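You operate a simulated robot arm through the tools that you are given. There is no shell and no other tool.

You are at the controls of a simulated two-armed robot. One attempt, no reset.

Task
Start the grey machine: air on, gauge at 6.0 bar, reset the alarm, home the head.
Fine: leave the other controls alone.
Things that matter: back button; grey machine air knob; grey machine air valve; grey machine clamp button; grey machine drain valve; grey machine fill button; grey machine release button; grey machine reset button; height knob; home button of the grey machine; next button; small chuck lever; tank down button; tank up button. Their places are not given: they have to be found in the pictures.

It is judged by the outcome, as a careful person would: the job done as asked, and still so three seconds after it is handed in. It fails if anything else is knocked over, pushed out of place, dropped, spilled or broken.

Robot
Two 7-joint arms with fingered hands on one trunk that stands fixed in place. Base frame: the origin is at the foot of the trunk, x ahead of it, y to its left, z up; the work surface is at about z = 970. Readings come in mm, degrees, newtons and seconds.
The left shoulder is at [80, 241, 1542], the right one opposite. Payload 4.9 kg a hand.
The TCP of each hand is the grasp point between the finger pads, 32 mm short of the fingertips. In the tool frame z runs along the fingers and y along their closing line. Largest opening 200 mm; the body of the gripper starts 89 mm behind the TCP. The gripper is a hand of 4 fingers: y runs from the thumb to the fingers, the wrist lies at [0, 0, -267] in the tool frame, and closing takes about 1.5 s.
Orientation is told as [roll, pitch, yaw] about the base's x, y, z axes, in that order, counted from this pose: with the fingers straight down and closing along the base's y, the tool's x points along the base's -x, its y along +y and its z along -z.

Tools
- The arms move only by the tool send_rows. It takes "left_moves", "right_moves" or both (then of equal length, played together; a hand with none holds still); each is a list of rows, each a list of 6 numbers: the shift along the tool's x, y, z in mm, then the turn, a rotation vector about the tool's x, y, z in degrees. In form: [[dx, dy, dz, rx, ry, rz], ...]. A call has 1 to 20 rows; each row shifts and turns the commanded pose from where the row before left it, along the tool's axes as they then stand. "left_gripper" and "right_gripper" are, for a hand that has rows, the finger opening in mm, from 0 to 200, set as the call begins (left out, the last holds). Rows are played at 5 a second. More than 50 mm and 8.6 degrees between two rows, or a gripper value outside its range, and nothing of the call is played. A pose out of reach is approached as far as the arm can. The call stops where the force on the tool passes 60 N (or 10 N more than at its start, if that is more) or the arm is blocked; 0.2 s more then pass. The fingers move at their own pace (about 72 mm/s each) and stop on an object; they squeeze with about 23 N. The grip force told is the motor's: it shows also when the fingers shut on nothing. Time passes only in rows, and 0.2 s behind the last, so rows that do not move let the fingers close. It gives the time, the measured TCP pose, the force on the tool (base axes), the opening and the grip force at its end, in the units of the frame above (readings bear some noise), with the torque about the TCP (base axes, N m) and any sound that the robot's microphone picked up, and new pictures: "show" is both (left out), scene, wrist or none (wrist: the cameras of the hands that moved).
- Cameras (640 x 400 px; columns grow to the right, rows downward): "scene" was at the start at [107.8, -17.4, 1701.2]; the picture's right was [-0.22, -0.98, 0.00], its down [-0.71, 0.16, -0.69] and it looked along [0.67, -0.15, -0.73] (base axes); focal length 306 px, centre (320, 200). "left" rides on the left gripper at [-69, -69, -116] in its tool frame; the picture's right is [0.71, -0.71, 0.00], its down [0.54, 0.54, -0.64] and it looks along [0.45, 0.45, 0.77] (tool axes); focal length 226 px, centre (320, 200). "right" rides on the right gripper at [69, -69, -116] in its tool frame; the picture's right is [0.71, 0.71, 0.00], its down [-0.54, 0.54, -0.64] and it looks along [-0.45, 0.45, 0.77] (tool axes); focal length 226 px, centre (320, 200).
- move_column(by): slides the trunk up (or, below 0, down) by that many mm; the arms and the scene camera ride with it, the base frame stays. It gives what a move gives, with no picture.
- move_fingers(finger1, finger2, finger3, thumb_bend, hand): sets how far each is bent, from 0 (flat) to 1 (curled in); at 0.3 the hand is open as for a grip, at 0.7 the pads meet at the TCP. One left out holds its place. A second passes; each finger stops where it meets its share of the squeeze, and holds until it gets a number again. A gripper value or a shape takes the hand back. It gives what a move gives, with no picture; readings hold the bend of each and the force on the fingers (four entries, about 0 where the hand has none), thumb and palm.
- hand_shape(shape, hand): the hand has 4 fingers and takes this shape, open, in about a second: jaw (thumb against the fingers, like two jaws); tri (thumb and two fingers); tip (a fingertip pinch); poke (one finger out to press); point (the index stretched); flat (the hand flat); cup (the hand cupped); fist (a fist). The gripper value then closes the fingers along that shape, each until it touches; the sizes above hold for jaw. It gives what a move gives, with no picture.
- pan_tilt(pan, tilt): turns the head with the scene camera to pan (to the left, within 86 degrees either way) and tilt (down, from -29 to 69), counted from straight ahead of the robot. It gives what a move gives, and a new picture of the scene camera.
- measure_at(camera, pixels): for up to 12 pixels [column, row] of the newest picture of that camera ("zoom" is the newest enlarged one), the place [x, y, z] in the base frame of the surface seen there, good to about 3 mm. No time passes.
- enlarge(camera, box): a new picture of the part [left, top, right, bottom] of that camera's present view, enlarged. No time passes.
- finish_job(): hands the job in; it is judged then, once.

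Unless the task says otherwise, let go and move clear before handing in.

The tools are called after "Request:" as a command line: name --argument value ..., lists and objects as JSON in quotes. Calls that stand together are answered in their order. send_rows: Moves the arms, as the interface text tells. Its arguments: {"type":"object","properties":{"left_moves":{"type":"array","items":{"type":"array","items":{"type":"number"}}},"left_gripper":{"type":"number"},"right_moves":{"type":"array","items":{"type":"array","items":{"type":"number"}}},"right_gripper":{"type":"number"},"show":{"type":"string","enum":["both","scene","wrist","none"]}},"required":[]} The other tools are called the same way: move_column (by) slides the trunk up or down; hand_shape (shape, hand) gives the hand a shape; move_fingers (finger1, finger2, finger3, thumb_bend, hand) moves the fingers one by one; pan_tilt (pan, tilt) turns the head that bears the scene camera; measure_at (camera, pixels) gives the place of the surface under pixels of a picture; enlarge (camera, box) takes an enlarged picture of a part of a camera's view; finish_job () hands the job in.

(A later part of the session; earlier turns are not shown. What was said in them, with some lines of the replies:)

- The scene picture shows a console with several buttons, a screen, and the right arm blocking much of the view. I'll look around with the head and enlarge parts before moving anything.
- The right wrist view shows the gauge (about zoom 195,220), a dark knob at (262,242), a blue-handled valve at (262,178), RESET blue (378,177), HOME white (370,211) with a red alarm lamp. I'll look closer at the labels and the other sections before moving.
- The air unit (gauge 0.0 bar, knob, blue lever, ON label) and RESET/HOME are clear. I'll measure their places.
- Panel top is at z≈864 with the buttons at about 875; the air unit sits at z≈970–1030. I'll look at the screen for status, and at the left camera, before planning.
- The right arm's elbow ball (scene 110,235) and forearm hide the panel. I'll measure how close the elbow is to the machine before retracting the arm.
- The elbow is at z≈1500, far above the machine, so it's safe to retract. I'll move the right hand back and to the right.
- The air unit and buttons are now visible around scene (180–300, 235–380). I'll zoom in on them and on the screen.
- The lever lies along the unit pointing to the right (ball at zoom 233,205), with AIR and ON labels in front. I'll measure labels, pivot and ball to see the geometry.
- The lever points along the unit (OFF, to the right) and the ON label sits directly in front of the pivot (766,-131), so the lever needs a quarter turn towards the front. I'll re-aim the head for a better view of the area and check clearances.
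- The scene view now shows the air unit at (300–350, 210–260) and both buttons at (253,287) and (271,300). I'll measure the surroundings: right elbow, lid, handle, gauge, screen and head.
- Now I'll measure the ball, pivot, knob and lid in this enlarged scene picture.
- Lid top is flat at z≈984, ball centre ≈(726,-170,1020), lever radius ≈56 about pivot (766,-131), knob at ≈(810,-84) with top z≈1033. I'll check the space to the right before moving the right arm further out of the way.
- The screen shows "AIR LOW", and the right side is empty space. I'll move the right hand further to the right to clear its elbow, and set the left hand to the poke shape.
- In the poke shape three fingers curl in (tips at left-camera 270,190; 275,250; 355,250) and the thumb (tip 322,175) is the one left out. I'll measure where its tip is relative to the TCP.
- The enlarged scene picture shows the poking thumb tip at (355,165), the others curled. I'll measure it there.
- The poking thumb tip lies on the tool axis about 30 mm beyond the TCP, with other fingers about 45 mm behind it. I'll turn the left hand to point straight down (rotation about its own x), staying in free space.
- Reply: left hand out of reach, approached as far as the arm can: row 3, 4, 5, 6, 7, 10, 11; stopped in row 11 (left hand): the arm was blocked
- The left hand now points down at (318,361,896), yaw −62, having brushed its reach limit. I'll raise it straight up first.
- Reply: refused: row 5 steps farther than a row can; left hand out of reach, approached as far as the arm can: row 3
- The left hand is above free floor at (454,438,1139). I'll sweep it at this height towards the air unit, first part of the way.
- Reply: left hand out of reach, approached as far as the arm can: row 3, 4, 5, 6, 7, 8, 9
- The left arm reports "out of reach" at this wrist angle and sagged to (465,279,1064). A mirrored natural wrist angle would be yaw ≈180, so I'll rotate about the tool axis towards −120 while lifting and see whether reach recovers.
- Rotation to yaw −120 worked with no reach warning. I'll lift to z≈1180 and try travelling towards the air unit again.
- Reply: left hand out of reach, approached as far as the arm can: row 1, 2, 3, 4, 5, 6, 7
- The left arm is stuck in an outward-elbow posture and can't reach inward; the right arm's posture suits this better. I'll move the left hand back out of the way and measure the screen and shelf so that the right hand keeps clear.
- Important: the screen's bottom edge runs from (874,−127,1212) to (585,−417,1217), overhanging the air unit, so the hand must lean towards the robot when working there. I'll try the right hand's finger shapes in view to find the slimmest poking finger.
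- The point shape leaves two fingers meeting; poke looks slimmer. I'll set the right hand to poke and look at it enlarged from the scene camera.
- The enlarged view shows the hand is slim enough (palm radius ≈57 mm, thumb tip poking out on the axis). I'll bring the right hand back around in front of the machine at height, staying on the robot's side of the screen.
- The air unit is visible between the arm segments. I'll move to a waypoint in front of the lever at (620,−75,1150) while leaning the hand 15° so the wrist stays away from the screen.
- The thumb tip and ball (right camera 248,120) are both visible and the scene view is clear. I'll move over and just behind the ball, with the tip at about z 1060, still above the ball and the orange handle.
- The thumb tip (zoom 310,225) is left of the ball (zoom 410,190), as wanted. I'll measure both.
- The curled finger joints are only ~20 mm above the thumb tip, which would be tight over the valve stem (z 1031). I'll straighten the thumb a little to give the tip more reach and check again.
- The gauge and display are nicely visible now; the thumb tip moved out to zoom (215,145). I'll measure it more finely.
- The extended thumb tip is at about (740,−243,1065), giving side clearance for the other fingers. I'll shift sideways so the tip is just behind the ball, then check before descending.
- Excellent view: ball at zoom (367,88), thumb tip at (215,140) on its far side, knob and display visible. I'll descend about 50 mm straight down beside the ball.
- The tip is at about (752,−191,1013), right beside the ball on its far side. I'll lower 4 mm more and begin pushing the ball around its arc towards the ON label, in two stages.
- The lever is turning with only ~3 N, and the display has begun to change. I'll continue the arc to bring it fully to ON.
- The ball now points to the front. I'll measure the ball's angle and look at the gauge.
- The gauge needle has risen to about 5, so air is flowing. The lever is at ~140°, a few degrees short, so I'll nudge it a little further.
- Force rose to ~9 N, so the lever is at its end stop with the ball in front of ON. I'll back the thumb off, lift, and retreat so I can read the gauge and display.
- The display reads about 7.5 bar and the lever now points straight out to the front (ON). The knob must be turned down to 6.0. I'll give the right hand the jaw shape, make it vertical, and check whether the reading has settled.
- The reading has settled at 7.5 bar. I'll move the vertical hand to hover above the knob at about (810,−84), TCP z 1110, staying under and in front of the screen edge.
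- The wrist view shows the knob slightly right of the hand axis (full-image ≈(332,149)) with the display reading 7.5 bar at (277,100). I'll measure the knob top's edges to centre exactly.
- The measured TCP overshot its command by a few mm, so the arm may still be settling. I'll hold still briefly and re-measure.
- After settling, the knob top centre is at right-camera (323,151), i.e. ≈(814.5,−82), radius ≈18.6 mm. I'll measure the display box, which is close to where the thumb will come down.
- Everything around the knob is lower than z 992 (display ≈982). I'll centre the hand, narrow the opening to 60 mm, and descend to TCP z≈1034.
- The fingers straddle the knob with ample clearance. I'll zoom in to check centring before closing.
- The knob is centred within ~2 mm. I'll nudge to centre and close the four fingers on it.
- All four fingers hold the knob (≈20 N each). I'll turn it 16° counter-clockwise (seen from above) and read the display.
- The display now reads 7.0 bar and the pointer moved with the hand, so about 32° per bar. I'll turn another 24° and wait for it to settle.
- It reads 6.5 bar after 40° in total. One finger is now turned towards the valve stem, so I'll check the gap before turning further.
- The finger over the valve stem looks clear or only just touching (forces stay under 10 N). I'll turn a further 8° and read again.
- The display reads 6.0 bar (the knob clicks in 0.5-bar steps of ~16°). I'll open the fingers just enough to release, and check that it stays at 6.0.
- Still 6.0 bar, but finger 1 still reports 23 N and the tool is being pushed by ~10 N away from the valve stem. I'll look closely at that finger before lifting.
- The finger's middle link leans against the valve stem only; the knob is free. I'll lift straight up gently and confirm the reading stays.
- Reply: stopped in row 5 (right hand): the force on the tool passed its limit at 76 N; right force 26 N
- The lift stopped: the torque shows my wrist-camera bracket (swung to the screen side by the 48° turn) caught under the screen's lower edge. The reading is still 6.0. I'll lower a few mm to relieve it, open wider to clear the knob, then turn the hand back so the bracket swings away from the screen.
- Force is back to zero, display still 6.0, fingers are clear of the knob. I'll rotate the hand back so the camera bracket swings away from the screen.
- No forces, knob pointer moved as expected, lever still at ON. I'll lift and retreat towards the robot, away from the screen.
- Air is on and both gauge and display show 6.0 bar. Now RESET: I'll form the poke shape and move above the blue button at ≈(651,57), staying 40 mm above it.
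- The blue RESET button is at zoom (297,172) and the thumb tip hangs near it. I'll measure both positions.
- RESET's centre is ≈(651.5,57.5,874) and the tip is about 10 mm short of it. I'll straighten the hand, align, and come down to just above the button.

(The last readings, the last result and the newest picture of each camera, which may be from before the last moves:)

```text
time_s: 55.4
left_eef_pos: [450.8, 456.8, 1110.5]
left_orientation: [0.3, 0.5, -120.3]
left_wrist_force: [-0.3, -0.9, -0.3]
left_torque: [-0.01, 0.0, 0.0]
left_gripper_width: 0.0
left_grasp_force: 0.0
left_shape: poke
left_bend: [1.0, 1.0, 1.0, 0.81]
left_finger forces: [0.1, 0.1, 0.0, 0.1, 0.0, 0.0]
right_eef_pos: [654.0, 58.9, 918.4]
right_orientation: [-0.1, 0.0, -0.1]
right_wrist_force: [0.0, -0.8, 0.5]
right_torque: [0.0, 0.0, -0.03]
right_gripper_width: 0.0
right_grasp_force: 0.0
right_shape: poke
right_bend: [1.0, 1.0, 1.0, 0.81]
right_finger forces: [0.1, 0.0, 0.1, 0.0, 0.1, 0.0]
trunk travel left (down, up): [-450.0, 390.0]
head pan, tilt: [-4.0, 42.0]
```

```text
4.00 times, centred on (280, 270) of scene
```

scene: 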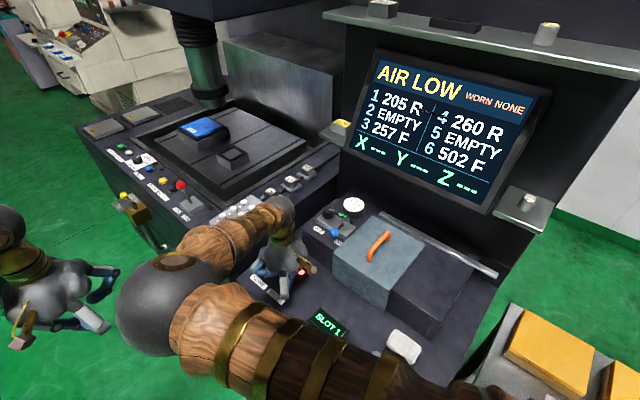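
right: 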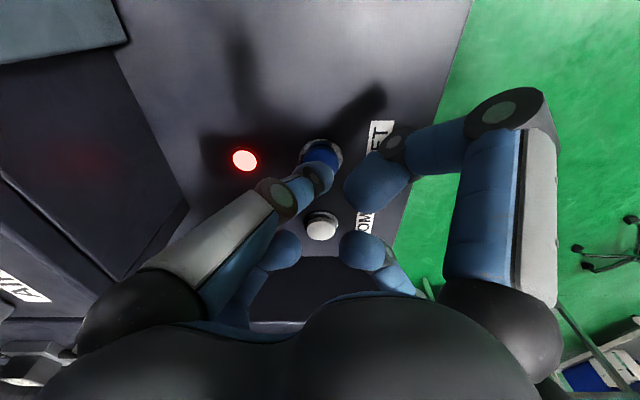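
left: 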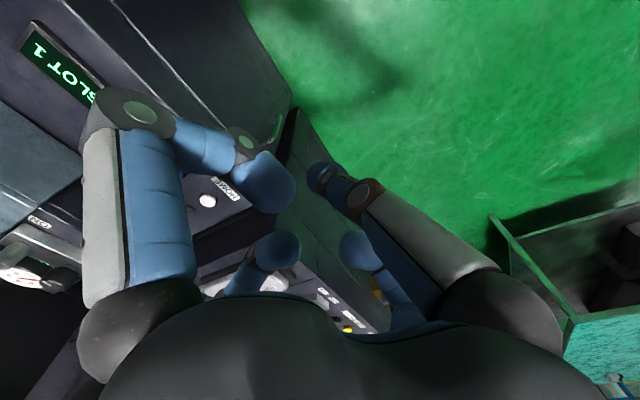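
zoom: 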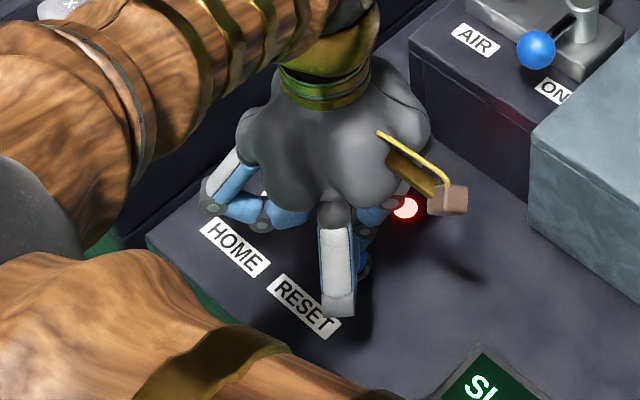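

The tip is ~13 mm above RESET and within ~4 mm of its centre. I'll trim the alignment and press down gently in small steps.

Request:
send_rows --right_moves '[[2.7, -1.8, 4, 0, 0, 0], [0, 0, 6, 0, 0, 0], [0, 0, 3, 0, 0, 0], [0, 0, 2, 0, 0, 0], [0, 0, 2, 0, 0, 0]]' --show "both"

Request:
enlarge --camera "right" --box '[220, 80, 420, 240]'

```text
time_s: 56.6
left_eef_pos: [449.5, 456.8, 1110.3]
left_orientation: [0.3, 0.5, -120.3]
left_wrist_force: [-0.1, 0.1, 0.0]
left_torque: [0.03, 0.01, 0.0]
left_gripper_width: 0.0
left_grasp_force: 0.1
left_shape: poke
left_bend: [1.0, 1.0, 1.0, 0.81]
left_finger forces: [0.0, 0.0, 0.0, 0.0, 0.1, 0.0]
right_eef_pos: [650.9, 56.3, 901.9]
right_orientation: [0.0, -0.1, 0.1]
right_wrist_force: [1.3, -1.0, 5.2]
right_torque: [-0.01, 0.0, -0.03]
right_gripper_width: 0.0
right_grasp_force: 0.1
right_shape: poke
right_bend: [1.0, 1.0, 1.0, 0.81]
right_finger forces: [0.0, 0.0, 0.0, 0.0, 5.7, 0.1]
trunk travel left (down, up): [-450.0, 390.0]
head pan, tilt: [-4.0, 42.0]
heard: click
```

scene: 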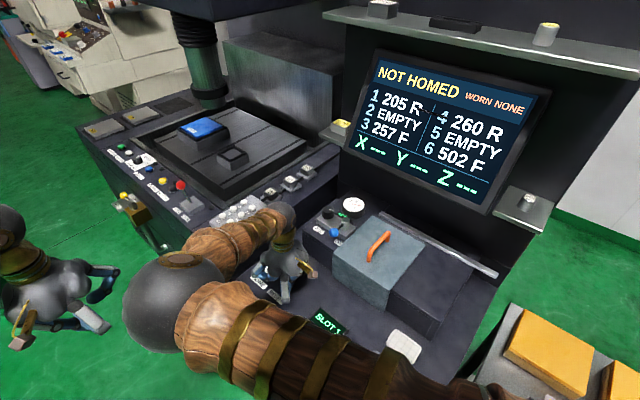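
right: 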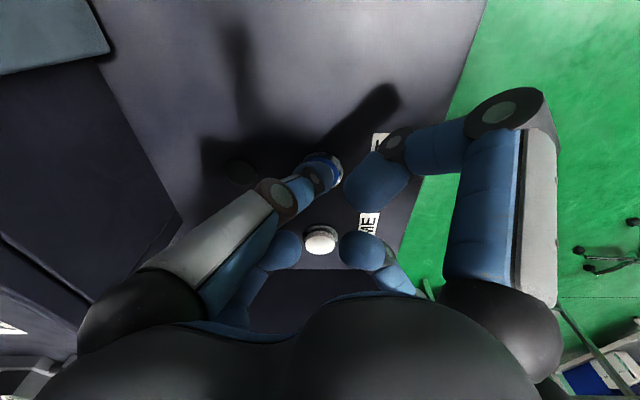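

```text
2.50 times, centred on (320, 160) of right
```

zoom: 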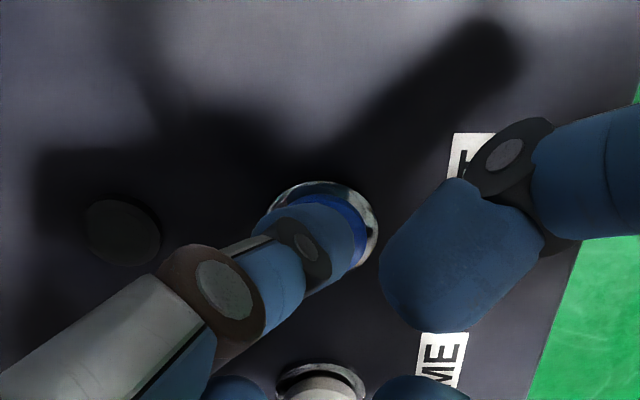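

Click heard: the alarm lamp is out and the screen now says "NOT HOMED". I'll lift off RESET and check the space around HOME.

Request:
send_rows --right_moves '[[0, 0, -8, 0, 0, 0], [0, 0, -25, 0, 0, 0], [0, 0, -30, 0, 0, 0], [0, 0, 0, 0, 0, 0]]' --show "both"

Request:
measure_at --camera "right" --pixels '[[318, 225], [318, 215], [320, 260], [320, 280], [320, 290], [360, 255], [260, 330], [320, 200], [380, 230]]'

Request:
measure_at --camera "scene" --pixels '[[243, 262], [225, 250], [250, 240], [290, 210], [330, 185], [238, 275], [235, 225]]'

```text
time_s: 57.6
left_eef_pos: [451.3, 457.5, 1109.8]
left_orientation: [0.3, 0.5, -120.3]
left_wrist_force: [-0.4, 0.1, -0.6]
left_torque: [0.01, 0.01, 0.0]
left_gripper_width: 0.3
left_grasp_force: 0.1
left_shape: poke
left_bend: [1.0, 1.0, 1.0, 0.81]
left_finger forces: [0.0, 0.0, 0.0, 0.0, 0.0, 0.0]
right_eef_pos: [651.5, 57.2, 962.2]
right_orientation: [0.0, 0.0, 0.0]
right_wrist_force: [0.0, -0.7, 0.0]
right_torque: [0.0, 0.0, 0.02]
right_gripper_width: 0.2
right_grasp_force: 0.1
right_shape: poke
right_bend: [1.0, 1.0, 1.0, 0.81]
right_finger forces: [0.0, 0.1, 0.0, 0.0, 0.0, 0.0]
trunk travel left (down, up): [-450.0, 390.0]
head pan, tilt: [-4.0, 42.0]
```

scene: 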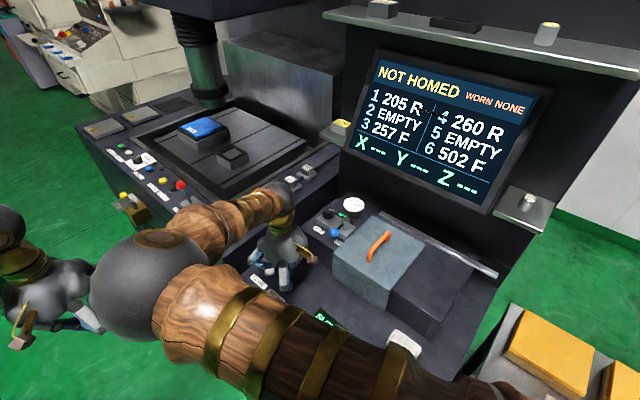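
right: 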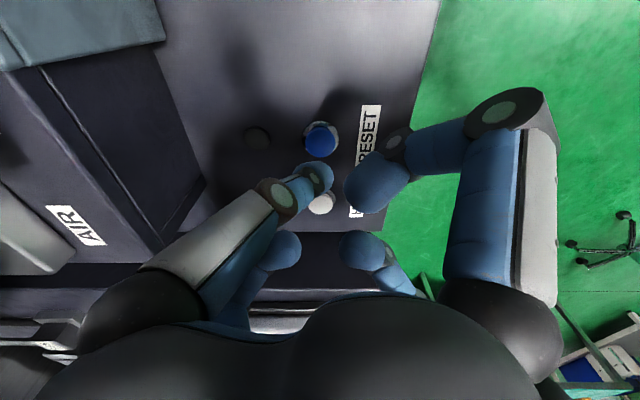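

```text
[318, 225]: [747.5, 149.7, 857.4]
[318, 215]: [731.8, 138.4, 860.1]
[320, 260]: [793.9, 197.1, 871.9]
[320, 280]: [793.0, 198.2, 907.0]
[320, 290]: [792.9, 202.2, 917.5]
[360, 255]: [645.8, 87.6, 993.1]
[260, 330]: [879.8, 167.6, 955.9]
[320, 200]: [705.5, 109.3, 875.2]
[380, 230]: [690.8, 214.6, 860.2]
```

```text
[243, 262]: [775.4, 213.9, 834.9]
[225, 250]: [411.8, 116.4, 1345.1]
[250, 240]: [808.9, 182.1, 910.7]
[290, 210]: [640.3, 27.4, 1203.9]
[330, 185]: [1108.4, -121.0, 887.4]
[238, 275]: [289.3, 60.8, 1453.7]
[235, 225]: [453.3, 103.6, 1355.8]
```

HOME's surroundings are clear (the left block's wall is ~119 mm beyond it). I'll move over to HOME and check the alignment.

Request:
send_rows --right_moves '[[-29, 28.5, 0, 0, 0, 0], [-28.5, 28.5, 0, 0, 0, 0], [0, 0, 25, 0, 0, 0], [0, 0, 18, 0, 0, 0], [0, 0, 0, 0, 0, 0], [0, 0, 0, 0, 0, 0]]' --show "both"

Request:
enlarge --camera "right" --box '[220, 80, 420, 240]'

Request:
measure_at --camera "zoom" --pixels '[[323, 185], [300, 185], [345, 185], [323, 165], [340, 235], [355, 190]]'

```text
time_s: 59.0
left_eef_pos: [450.2, 458.6, 1110.0]
left_orientation: [0.3, 0.5, -120.2]
left_wrist_force: [-0.3, -0.2, 0.2]
left_torque: [0.0, -0.02, -0.01]
left_gripper_width: 0.0
left_grasp_force: 0.1
left_shape: poke
left_bend: [1.0, 1.0, 1.0, 0.81]
left_finger forces: [0.0, 0.0, 0.1, 0.0, 0.0, 0.0]
right_eef_pos: [708.3, 112.8, 920.1]
right_orientation: [0.0, -0.1, 0.1]
right_wrist_force: [-0.2, 0.4, 0.5]
right_torque: [0.01, 0.0, -0.03]
right_gripper_width: 0.1
right_grasp_force: 0.0
right_shape: poke
right_bend: [1.0, 1.0, 1.0, 0.81]
right_finger forces: [0.0, 0.1, 0.1, 0.1, 0.0, 0.0]
trunk travel left (down, up): [-450.0, 390.0]
head pan, tilt: [-4.0, 42.0]
```

scene: 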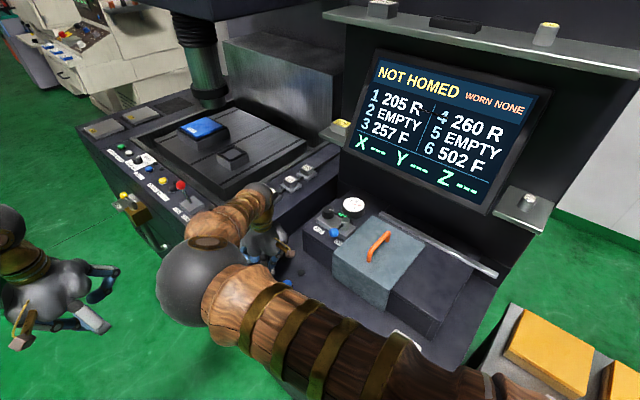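
right: 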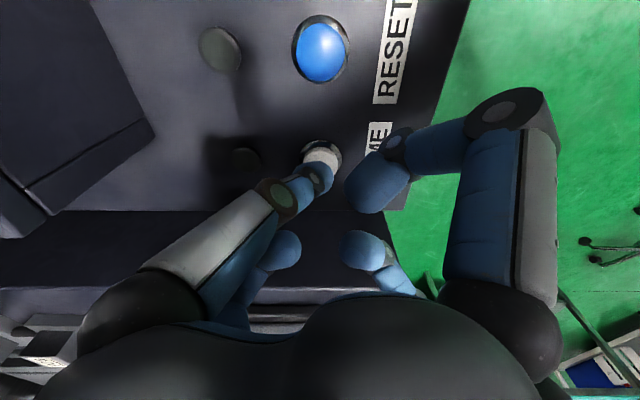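

```text
2.50 times, centred on (320, 160) of right
```

zoom: 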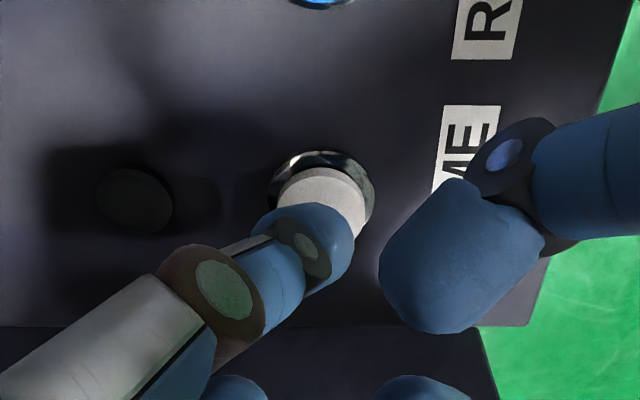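

```text
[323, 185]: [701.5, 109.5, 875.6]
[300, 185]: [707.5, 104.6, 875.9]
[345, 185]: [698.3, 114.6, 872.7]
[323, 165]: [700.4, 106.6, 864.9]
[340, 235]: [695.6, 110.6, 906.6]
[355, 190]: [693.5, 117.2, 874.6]
```

The geometry matches RESET just before pressing. I'll trim slightly and press HOME in small steps.

Request:
send_rows --right_moves '[[2, -2, 5, 0, 0, 0], [0, 0, 6, 0, 0, 0], [0, 0, 3, 0, 0, 0], [0, 0, 2, 0, 0, 0], [0, 0, 2, 0, 0, 0]]' --show "both"

```text
time_s: 60.2
left_eef_pos: [450.4, 458.6, 1109.8]
left_orientation: [0.3, 0.5, -120.4]
left_wrist_force: [0.8, -0.1, -0.3]
left_torque: [0.01, -0.03, -0.03]
left_gripper_width: 0.1
left_grasp_force: 0.0
left_shape: poke
left_bend: [1.0, 1.0, 1.0, 0.81]
left_finger forces: [0.1, 0.0, 0.0, 0.0, 0.0, 0.0]
right_eef_pos: [706.7, 112.0, 903.5]
right_orientation: [0.0, -0.1, 0.0]
right_wrist_force: [-1.2, -0.6, 2.0]
right_torque: [0.0, 0.01, 0.0]
right_gripper_width: 0.0
right_grasp_force: 0.1
right_shape: poke
right_bend: [1.0, 1.0, 1.0, 0.81]
right_finger forces: [0.0, 0.0, 0.1, 0.1, 2.6, 0.0]
trunk travel left (down, up): [-450.0, 390.0]
head pan, tilt: [-4.0, 42.0]
heard: click
```

scene: 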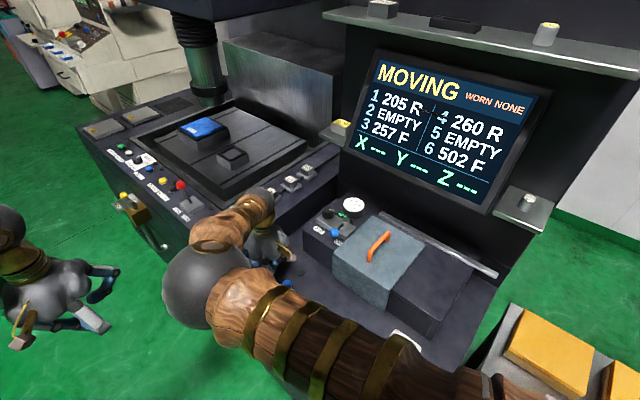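
right: 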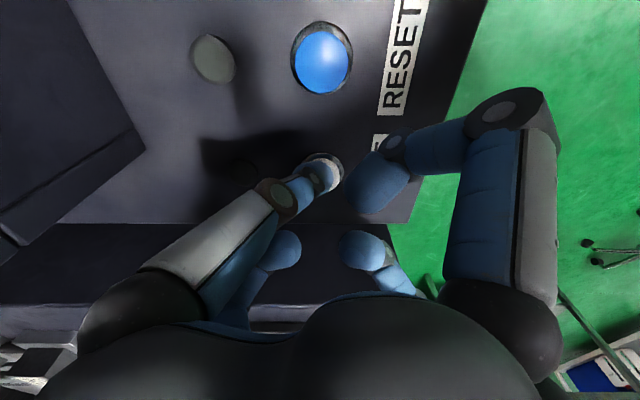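

Click heard and the screen says "MOVING". I'll lift off the button and watch the homing.

Request:
send_rows --right_moves '[[0, 0, -10, 0, 0, 0], [0, 0, -25, 0, 0, 0], [0, 0, -35, 0, 0, 0], [0, 0, -40, 0, 0, 0], [0, 0, 0, 0, 0, 0]]' --show "scene"

```text
time_s: 61.4
left_eef_pos: [451.1, 458.2, 1109.4]
left_orientation: [0.3, 0.6, -120.3]
left_wrist_force: [0.7, -0.8, -0.2]
left_torque: [0.0, 0.01, 0.03]
left_gripper_width: 0.1
left_grasp_force: 0.0
left_shape: poke
left_bend: [1.0, 1.0, 1.0, 0.81]
left_finger forces: [0.1, 0.0, 0.1, 0.0, 0.0, 0.0]
right_eef_pos: [707.8, 111.4, 1011.5]
right_orientation: [0.1, -0.1, 0.0]
right_wrist_force: [-0.4, -0.3, 0.6]
right_torque: [-0.02, 0.04, 0.01]
right_gripper_width: 0.2
right_grasp_force: 0.0
right_shape: poke
right_bend: [1.0, 1.0, 1.0, 0.81]
right_finger forces: [0.0, 0.1, 0.1, 0.0, 0.0, 0.0]
trunk travel left (down, up): [-450.0, 390.0]
head pan, tilt: [-4.0, 42.0]
```

scene: 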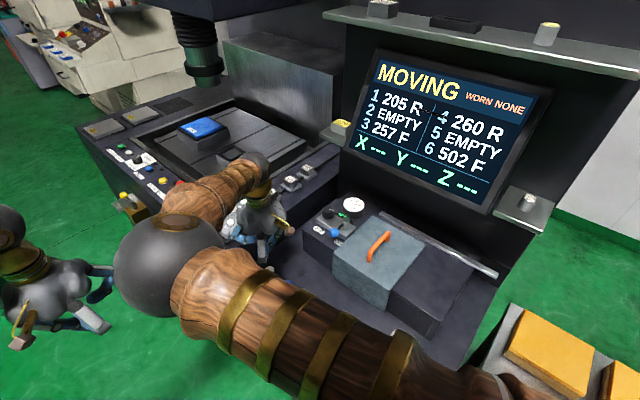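

The head is rising and the screen still says "MOVING". I'll retreat the right arm clear of the machine while homing completes.

Request:
send_rows --right_moves '[[15, 0, -40, 0, 0, 0], [20, -10, -40, 0, 0, 0], [25, -20, -35, 0, 0, 0], [25, -30, -25, 0, 0, 0], [25, -40, -10, 0, 0, 0], [15, -45, 0, 0, 0, 0], [10, -45, 0, 0, 0, 0], [0, 0, 0, 0, 0, 0], [0, 0, 0, 0, 0, 0], [0, 0, 0, 0, 0, 0]]' --show "scene"

```text
time_s: 63.6
left_eef_pos: [449.6, 456.6, 1109.4]
left_orientation: [0.4, 0.5, -120.3]
left_wrist_force: [-0.9, 0.8, -0.2]
left_torque: [0.0, -0.02, -0.02]
left_gripper_width: 0.0
left_grasp_force: 0.2
left_shape: poke
left_bend: [1.0, 1.0, 1.0, 0.81]
left_finger forces: [0.0, 0.0, 0.0, 0.0, 0.1, 0.0]
right_eef_pos: [569.9, -79.2, 1163.5]
right_orientation: [0.0, -0.1, 0.0]
right_wrist_force: [-0.1, -0.3, 0.4]
right_torque: [-0.03, -0.01, 0.0]
right_gripper_width: 0.0
right_grasp_force: 0.0
right_shape: poke
right_bend: [1.0, 1.0, 1.0, 0.81]
right_finger forces: [0.1, 0.0, 0.0, 0.0, 0.0, 0.1]
trunk travel left (down, up): [-450.0, 390.0]
head pan, tilt: [-4.0, 42.0]
```

scene: 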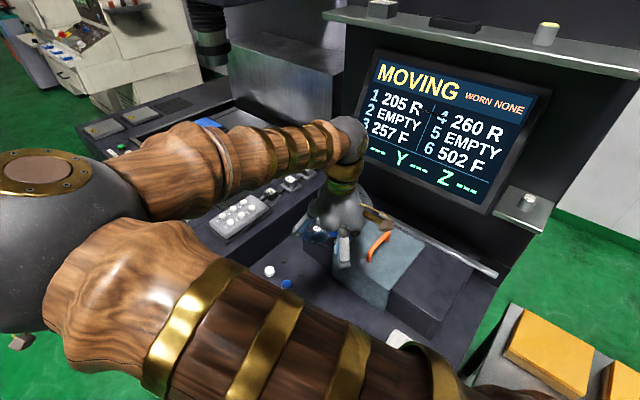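

Still "MOVING". I'll take the right hand further up and out to the right, the way it came in, while waiting.

Request:
send_rows --right_moves '[[16, -26, -31, 0, 0, 0], [16, -26, -31, 0, 0, 0], [16, -26, -31, 0, 0, 0], [16, -26, -31, 0, 0, 0], [16, -26, -31, 0, 0, 0], [5, -40, -5, 0, 0, 0], [5, -40, -5, 0, 0, 0], [5, -40, -5, 0, 0, 0], [0, -42, 0, 0, 0, 0], [0, -42, 0, 0, 0, 0], [0, -42, 0, 0, 0, 0], [0, 0, 0, 0, 0, 0]]' --show "scene"

```text
time_s: 66.2
left_eef_pos: [450.5, 458.3, 1109.0]
left_orientation: [0.2, 0.5, -120.3]
left_wrist_force: [0.3, 0.8, -0.2]
left_torque: [-0.01, -0.01, 0.03]
left_gripper_width: 0.0
left_grasp_force: 0.1
left_shape: poke
left_bend: [1.0, 1.0, 1.0, 0.81]
left_finger forces: [0.0, 0.0, 0.1, 0.0, 0.0, 0.0]
right_eef_pos: [479.0, -453.1, 1332.8]
right_orientation: [-0.1, -0.1, 0.0]
right_wrist_force: [-0.2, -1.1, 0.4]
right_torque: [-0.02, 0.01, 0.04]
right_gripper_width: 0.0
right_grasp_force: 0.0
right_shape: poke
right_bend: [1.0, 1.0, 1.0, 0.81]
right_finger forces: [0.0, 0.0, 0.1, 0.1, 0.0, 0.0]
trunk travel left (down, up): [-450.0, 390.0]
head pan, tilt: [-4.0, 42.0]
```

scene: 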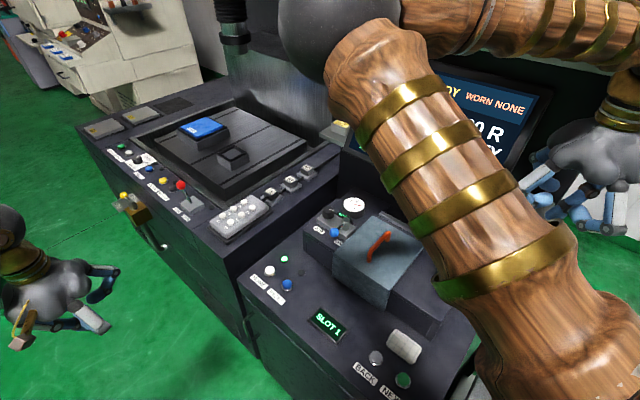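

The screen shows "…DY" (READY) and the lamp near HOME is green at (284,258). I'll move the right hand further right to read the whole screen and the gauge.

Request:
send_rows --right_moves '[[3, -42, 0, 0, 0, 0], [3, -42, 0, 0, 0, 0], [3, -42, 0, 0, 0, 0], [3, -42, 0, 0, 0, 0], [3, -42, 0, 0, 0, 0], [0, 0, 0, 0, 0, 0]]' --show "scene"

Request:
enlarge --camera "scene" --box '[220, 180, 400, 310]'

Request:
enlarge --camera "scene" --box '[330, 40, 560, 220]'

```text
time_s: 67.6
left_eef_pos: [449.7, 459.5, 1109.3]
left_orientation: [0.4, 0.5, -120.3]
left_wrist_force: [0.5, 0.0, -0.6]
left_torque: [-0.05, -0.02, -0.02]
left_gripper_width: 0.0
left_grasp_force: 0.1
left_shape: poke
left_bend: [1.0, 1.0, 1.0, 0.81]
left_finger forces: [0.0, 0.0, 0.0, 0.0, 0.0, 0.1]
right_eef_pos: [462.2, -664.3, 1333.1]
right_orientation: [-0.1, -0.1, 0.1]
right_wrist_force: [-0.5, 0.6, 1.2]
right_torque: [-0.06, 0.0, -0.01]
right_gripper_width: 0.0
right_grasp_force: 0.0
right_shape: poke
right_bend: [1.0, 1.0, 1.0, 0.81]
right_finger forces: [0.1, 0.0, 0.1, 0.1, 0.0, 0.0]
trunk travel left (down, up): [-450.0, 390.0]
head pan, tilt: [-4.0, 42.0]
```

scene: 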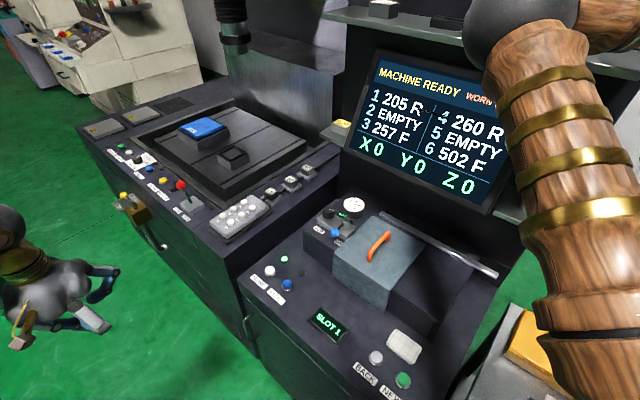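

```text
3.08 times, centred on (310, 245) of scene
```

zoom: 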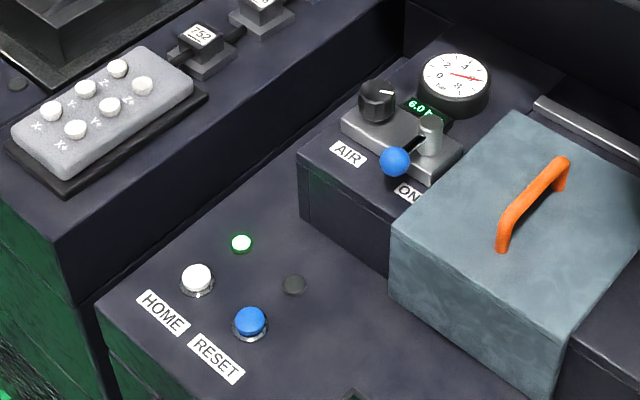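

```text
2.22 times, centred on (445, 130) of scene
```

zoom: 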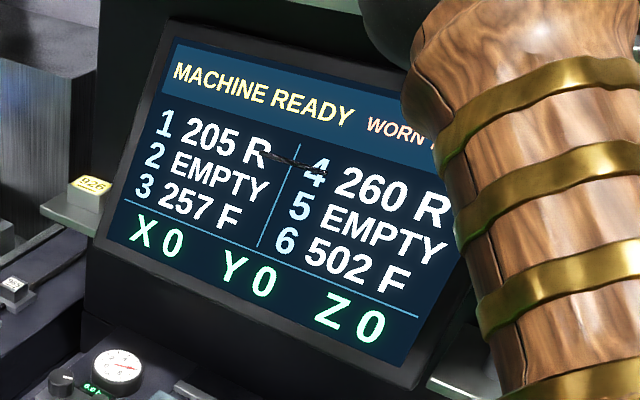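

The screen reads "MACHINE READY", X0 Y0 Z0, and the green lamp is lit. One last look at the display and lever before handing in.

Request:
enlarge --camera "scene" --box '[300, 185, 400, 255]'

```text
5.71 times, centred on (350, 220) of scene
```

zoom: 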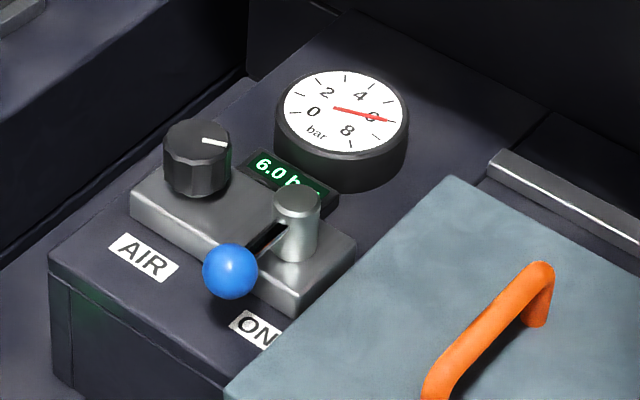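

The lever is at ON, gauge and display are at 6.0 bar, the alarm lamp is out and the screen shows MACHINE READY with the head homed. Both hands are clear, so I'm handing in.

Request:
finish_job

```text
The job is handed in.
```

The grey machine is started and the job is handed in. The screen reads "MACHINE READY" with X0 Y0 Z0.

- **Air:** the valve lever is turned to ON.
- **Pressure:** the gauge and the display both read 6.0 bar. It settled at 7.5 bar once the air was on, so I turned the knob down; it moves in 0.5-bar steps.
- **Alarm:** I pressed RESET once. It clicked, the red lamp went out, and the "AIR LOW" message cleared.
- **Homing:** I pressed HOME once. The head rose and finished homing, and the green lamp beside the button is lit.

While I was lifting off the knob, the camera bracket on the right wrist caught under the lower edge of the screen. The force peaked at 76 N before the arm stopped. I backed it off straight away. The screen shows no sign of having moved and still works.

I pressed no other buttons and moved no other knobs or levers. Both hands are clear of the machine.
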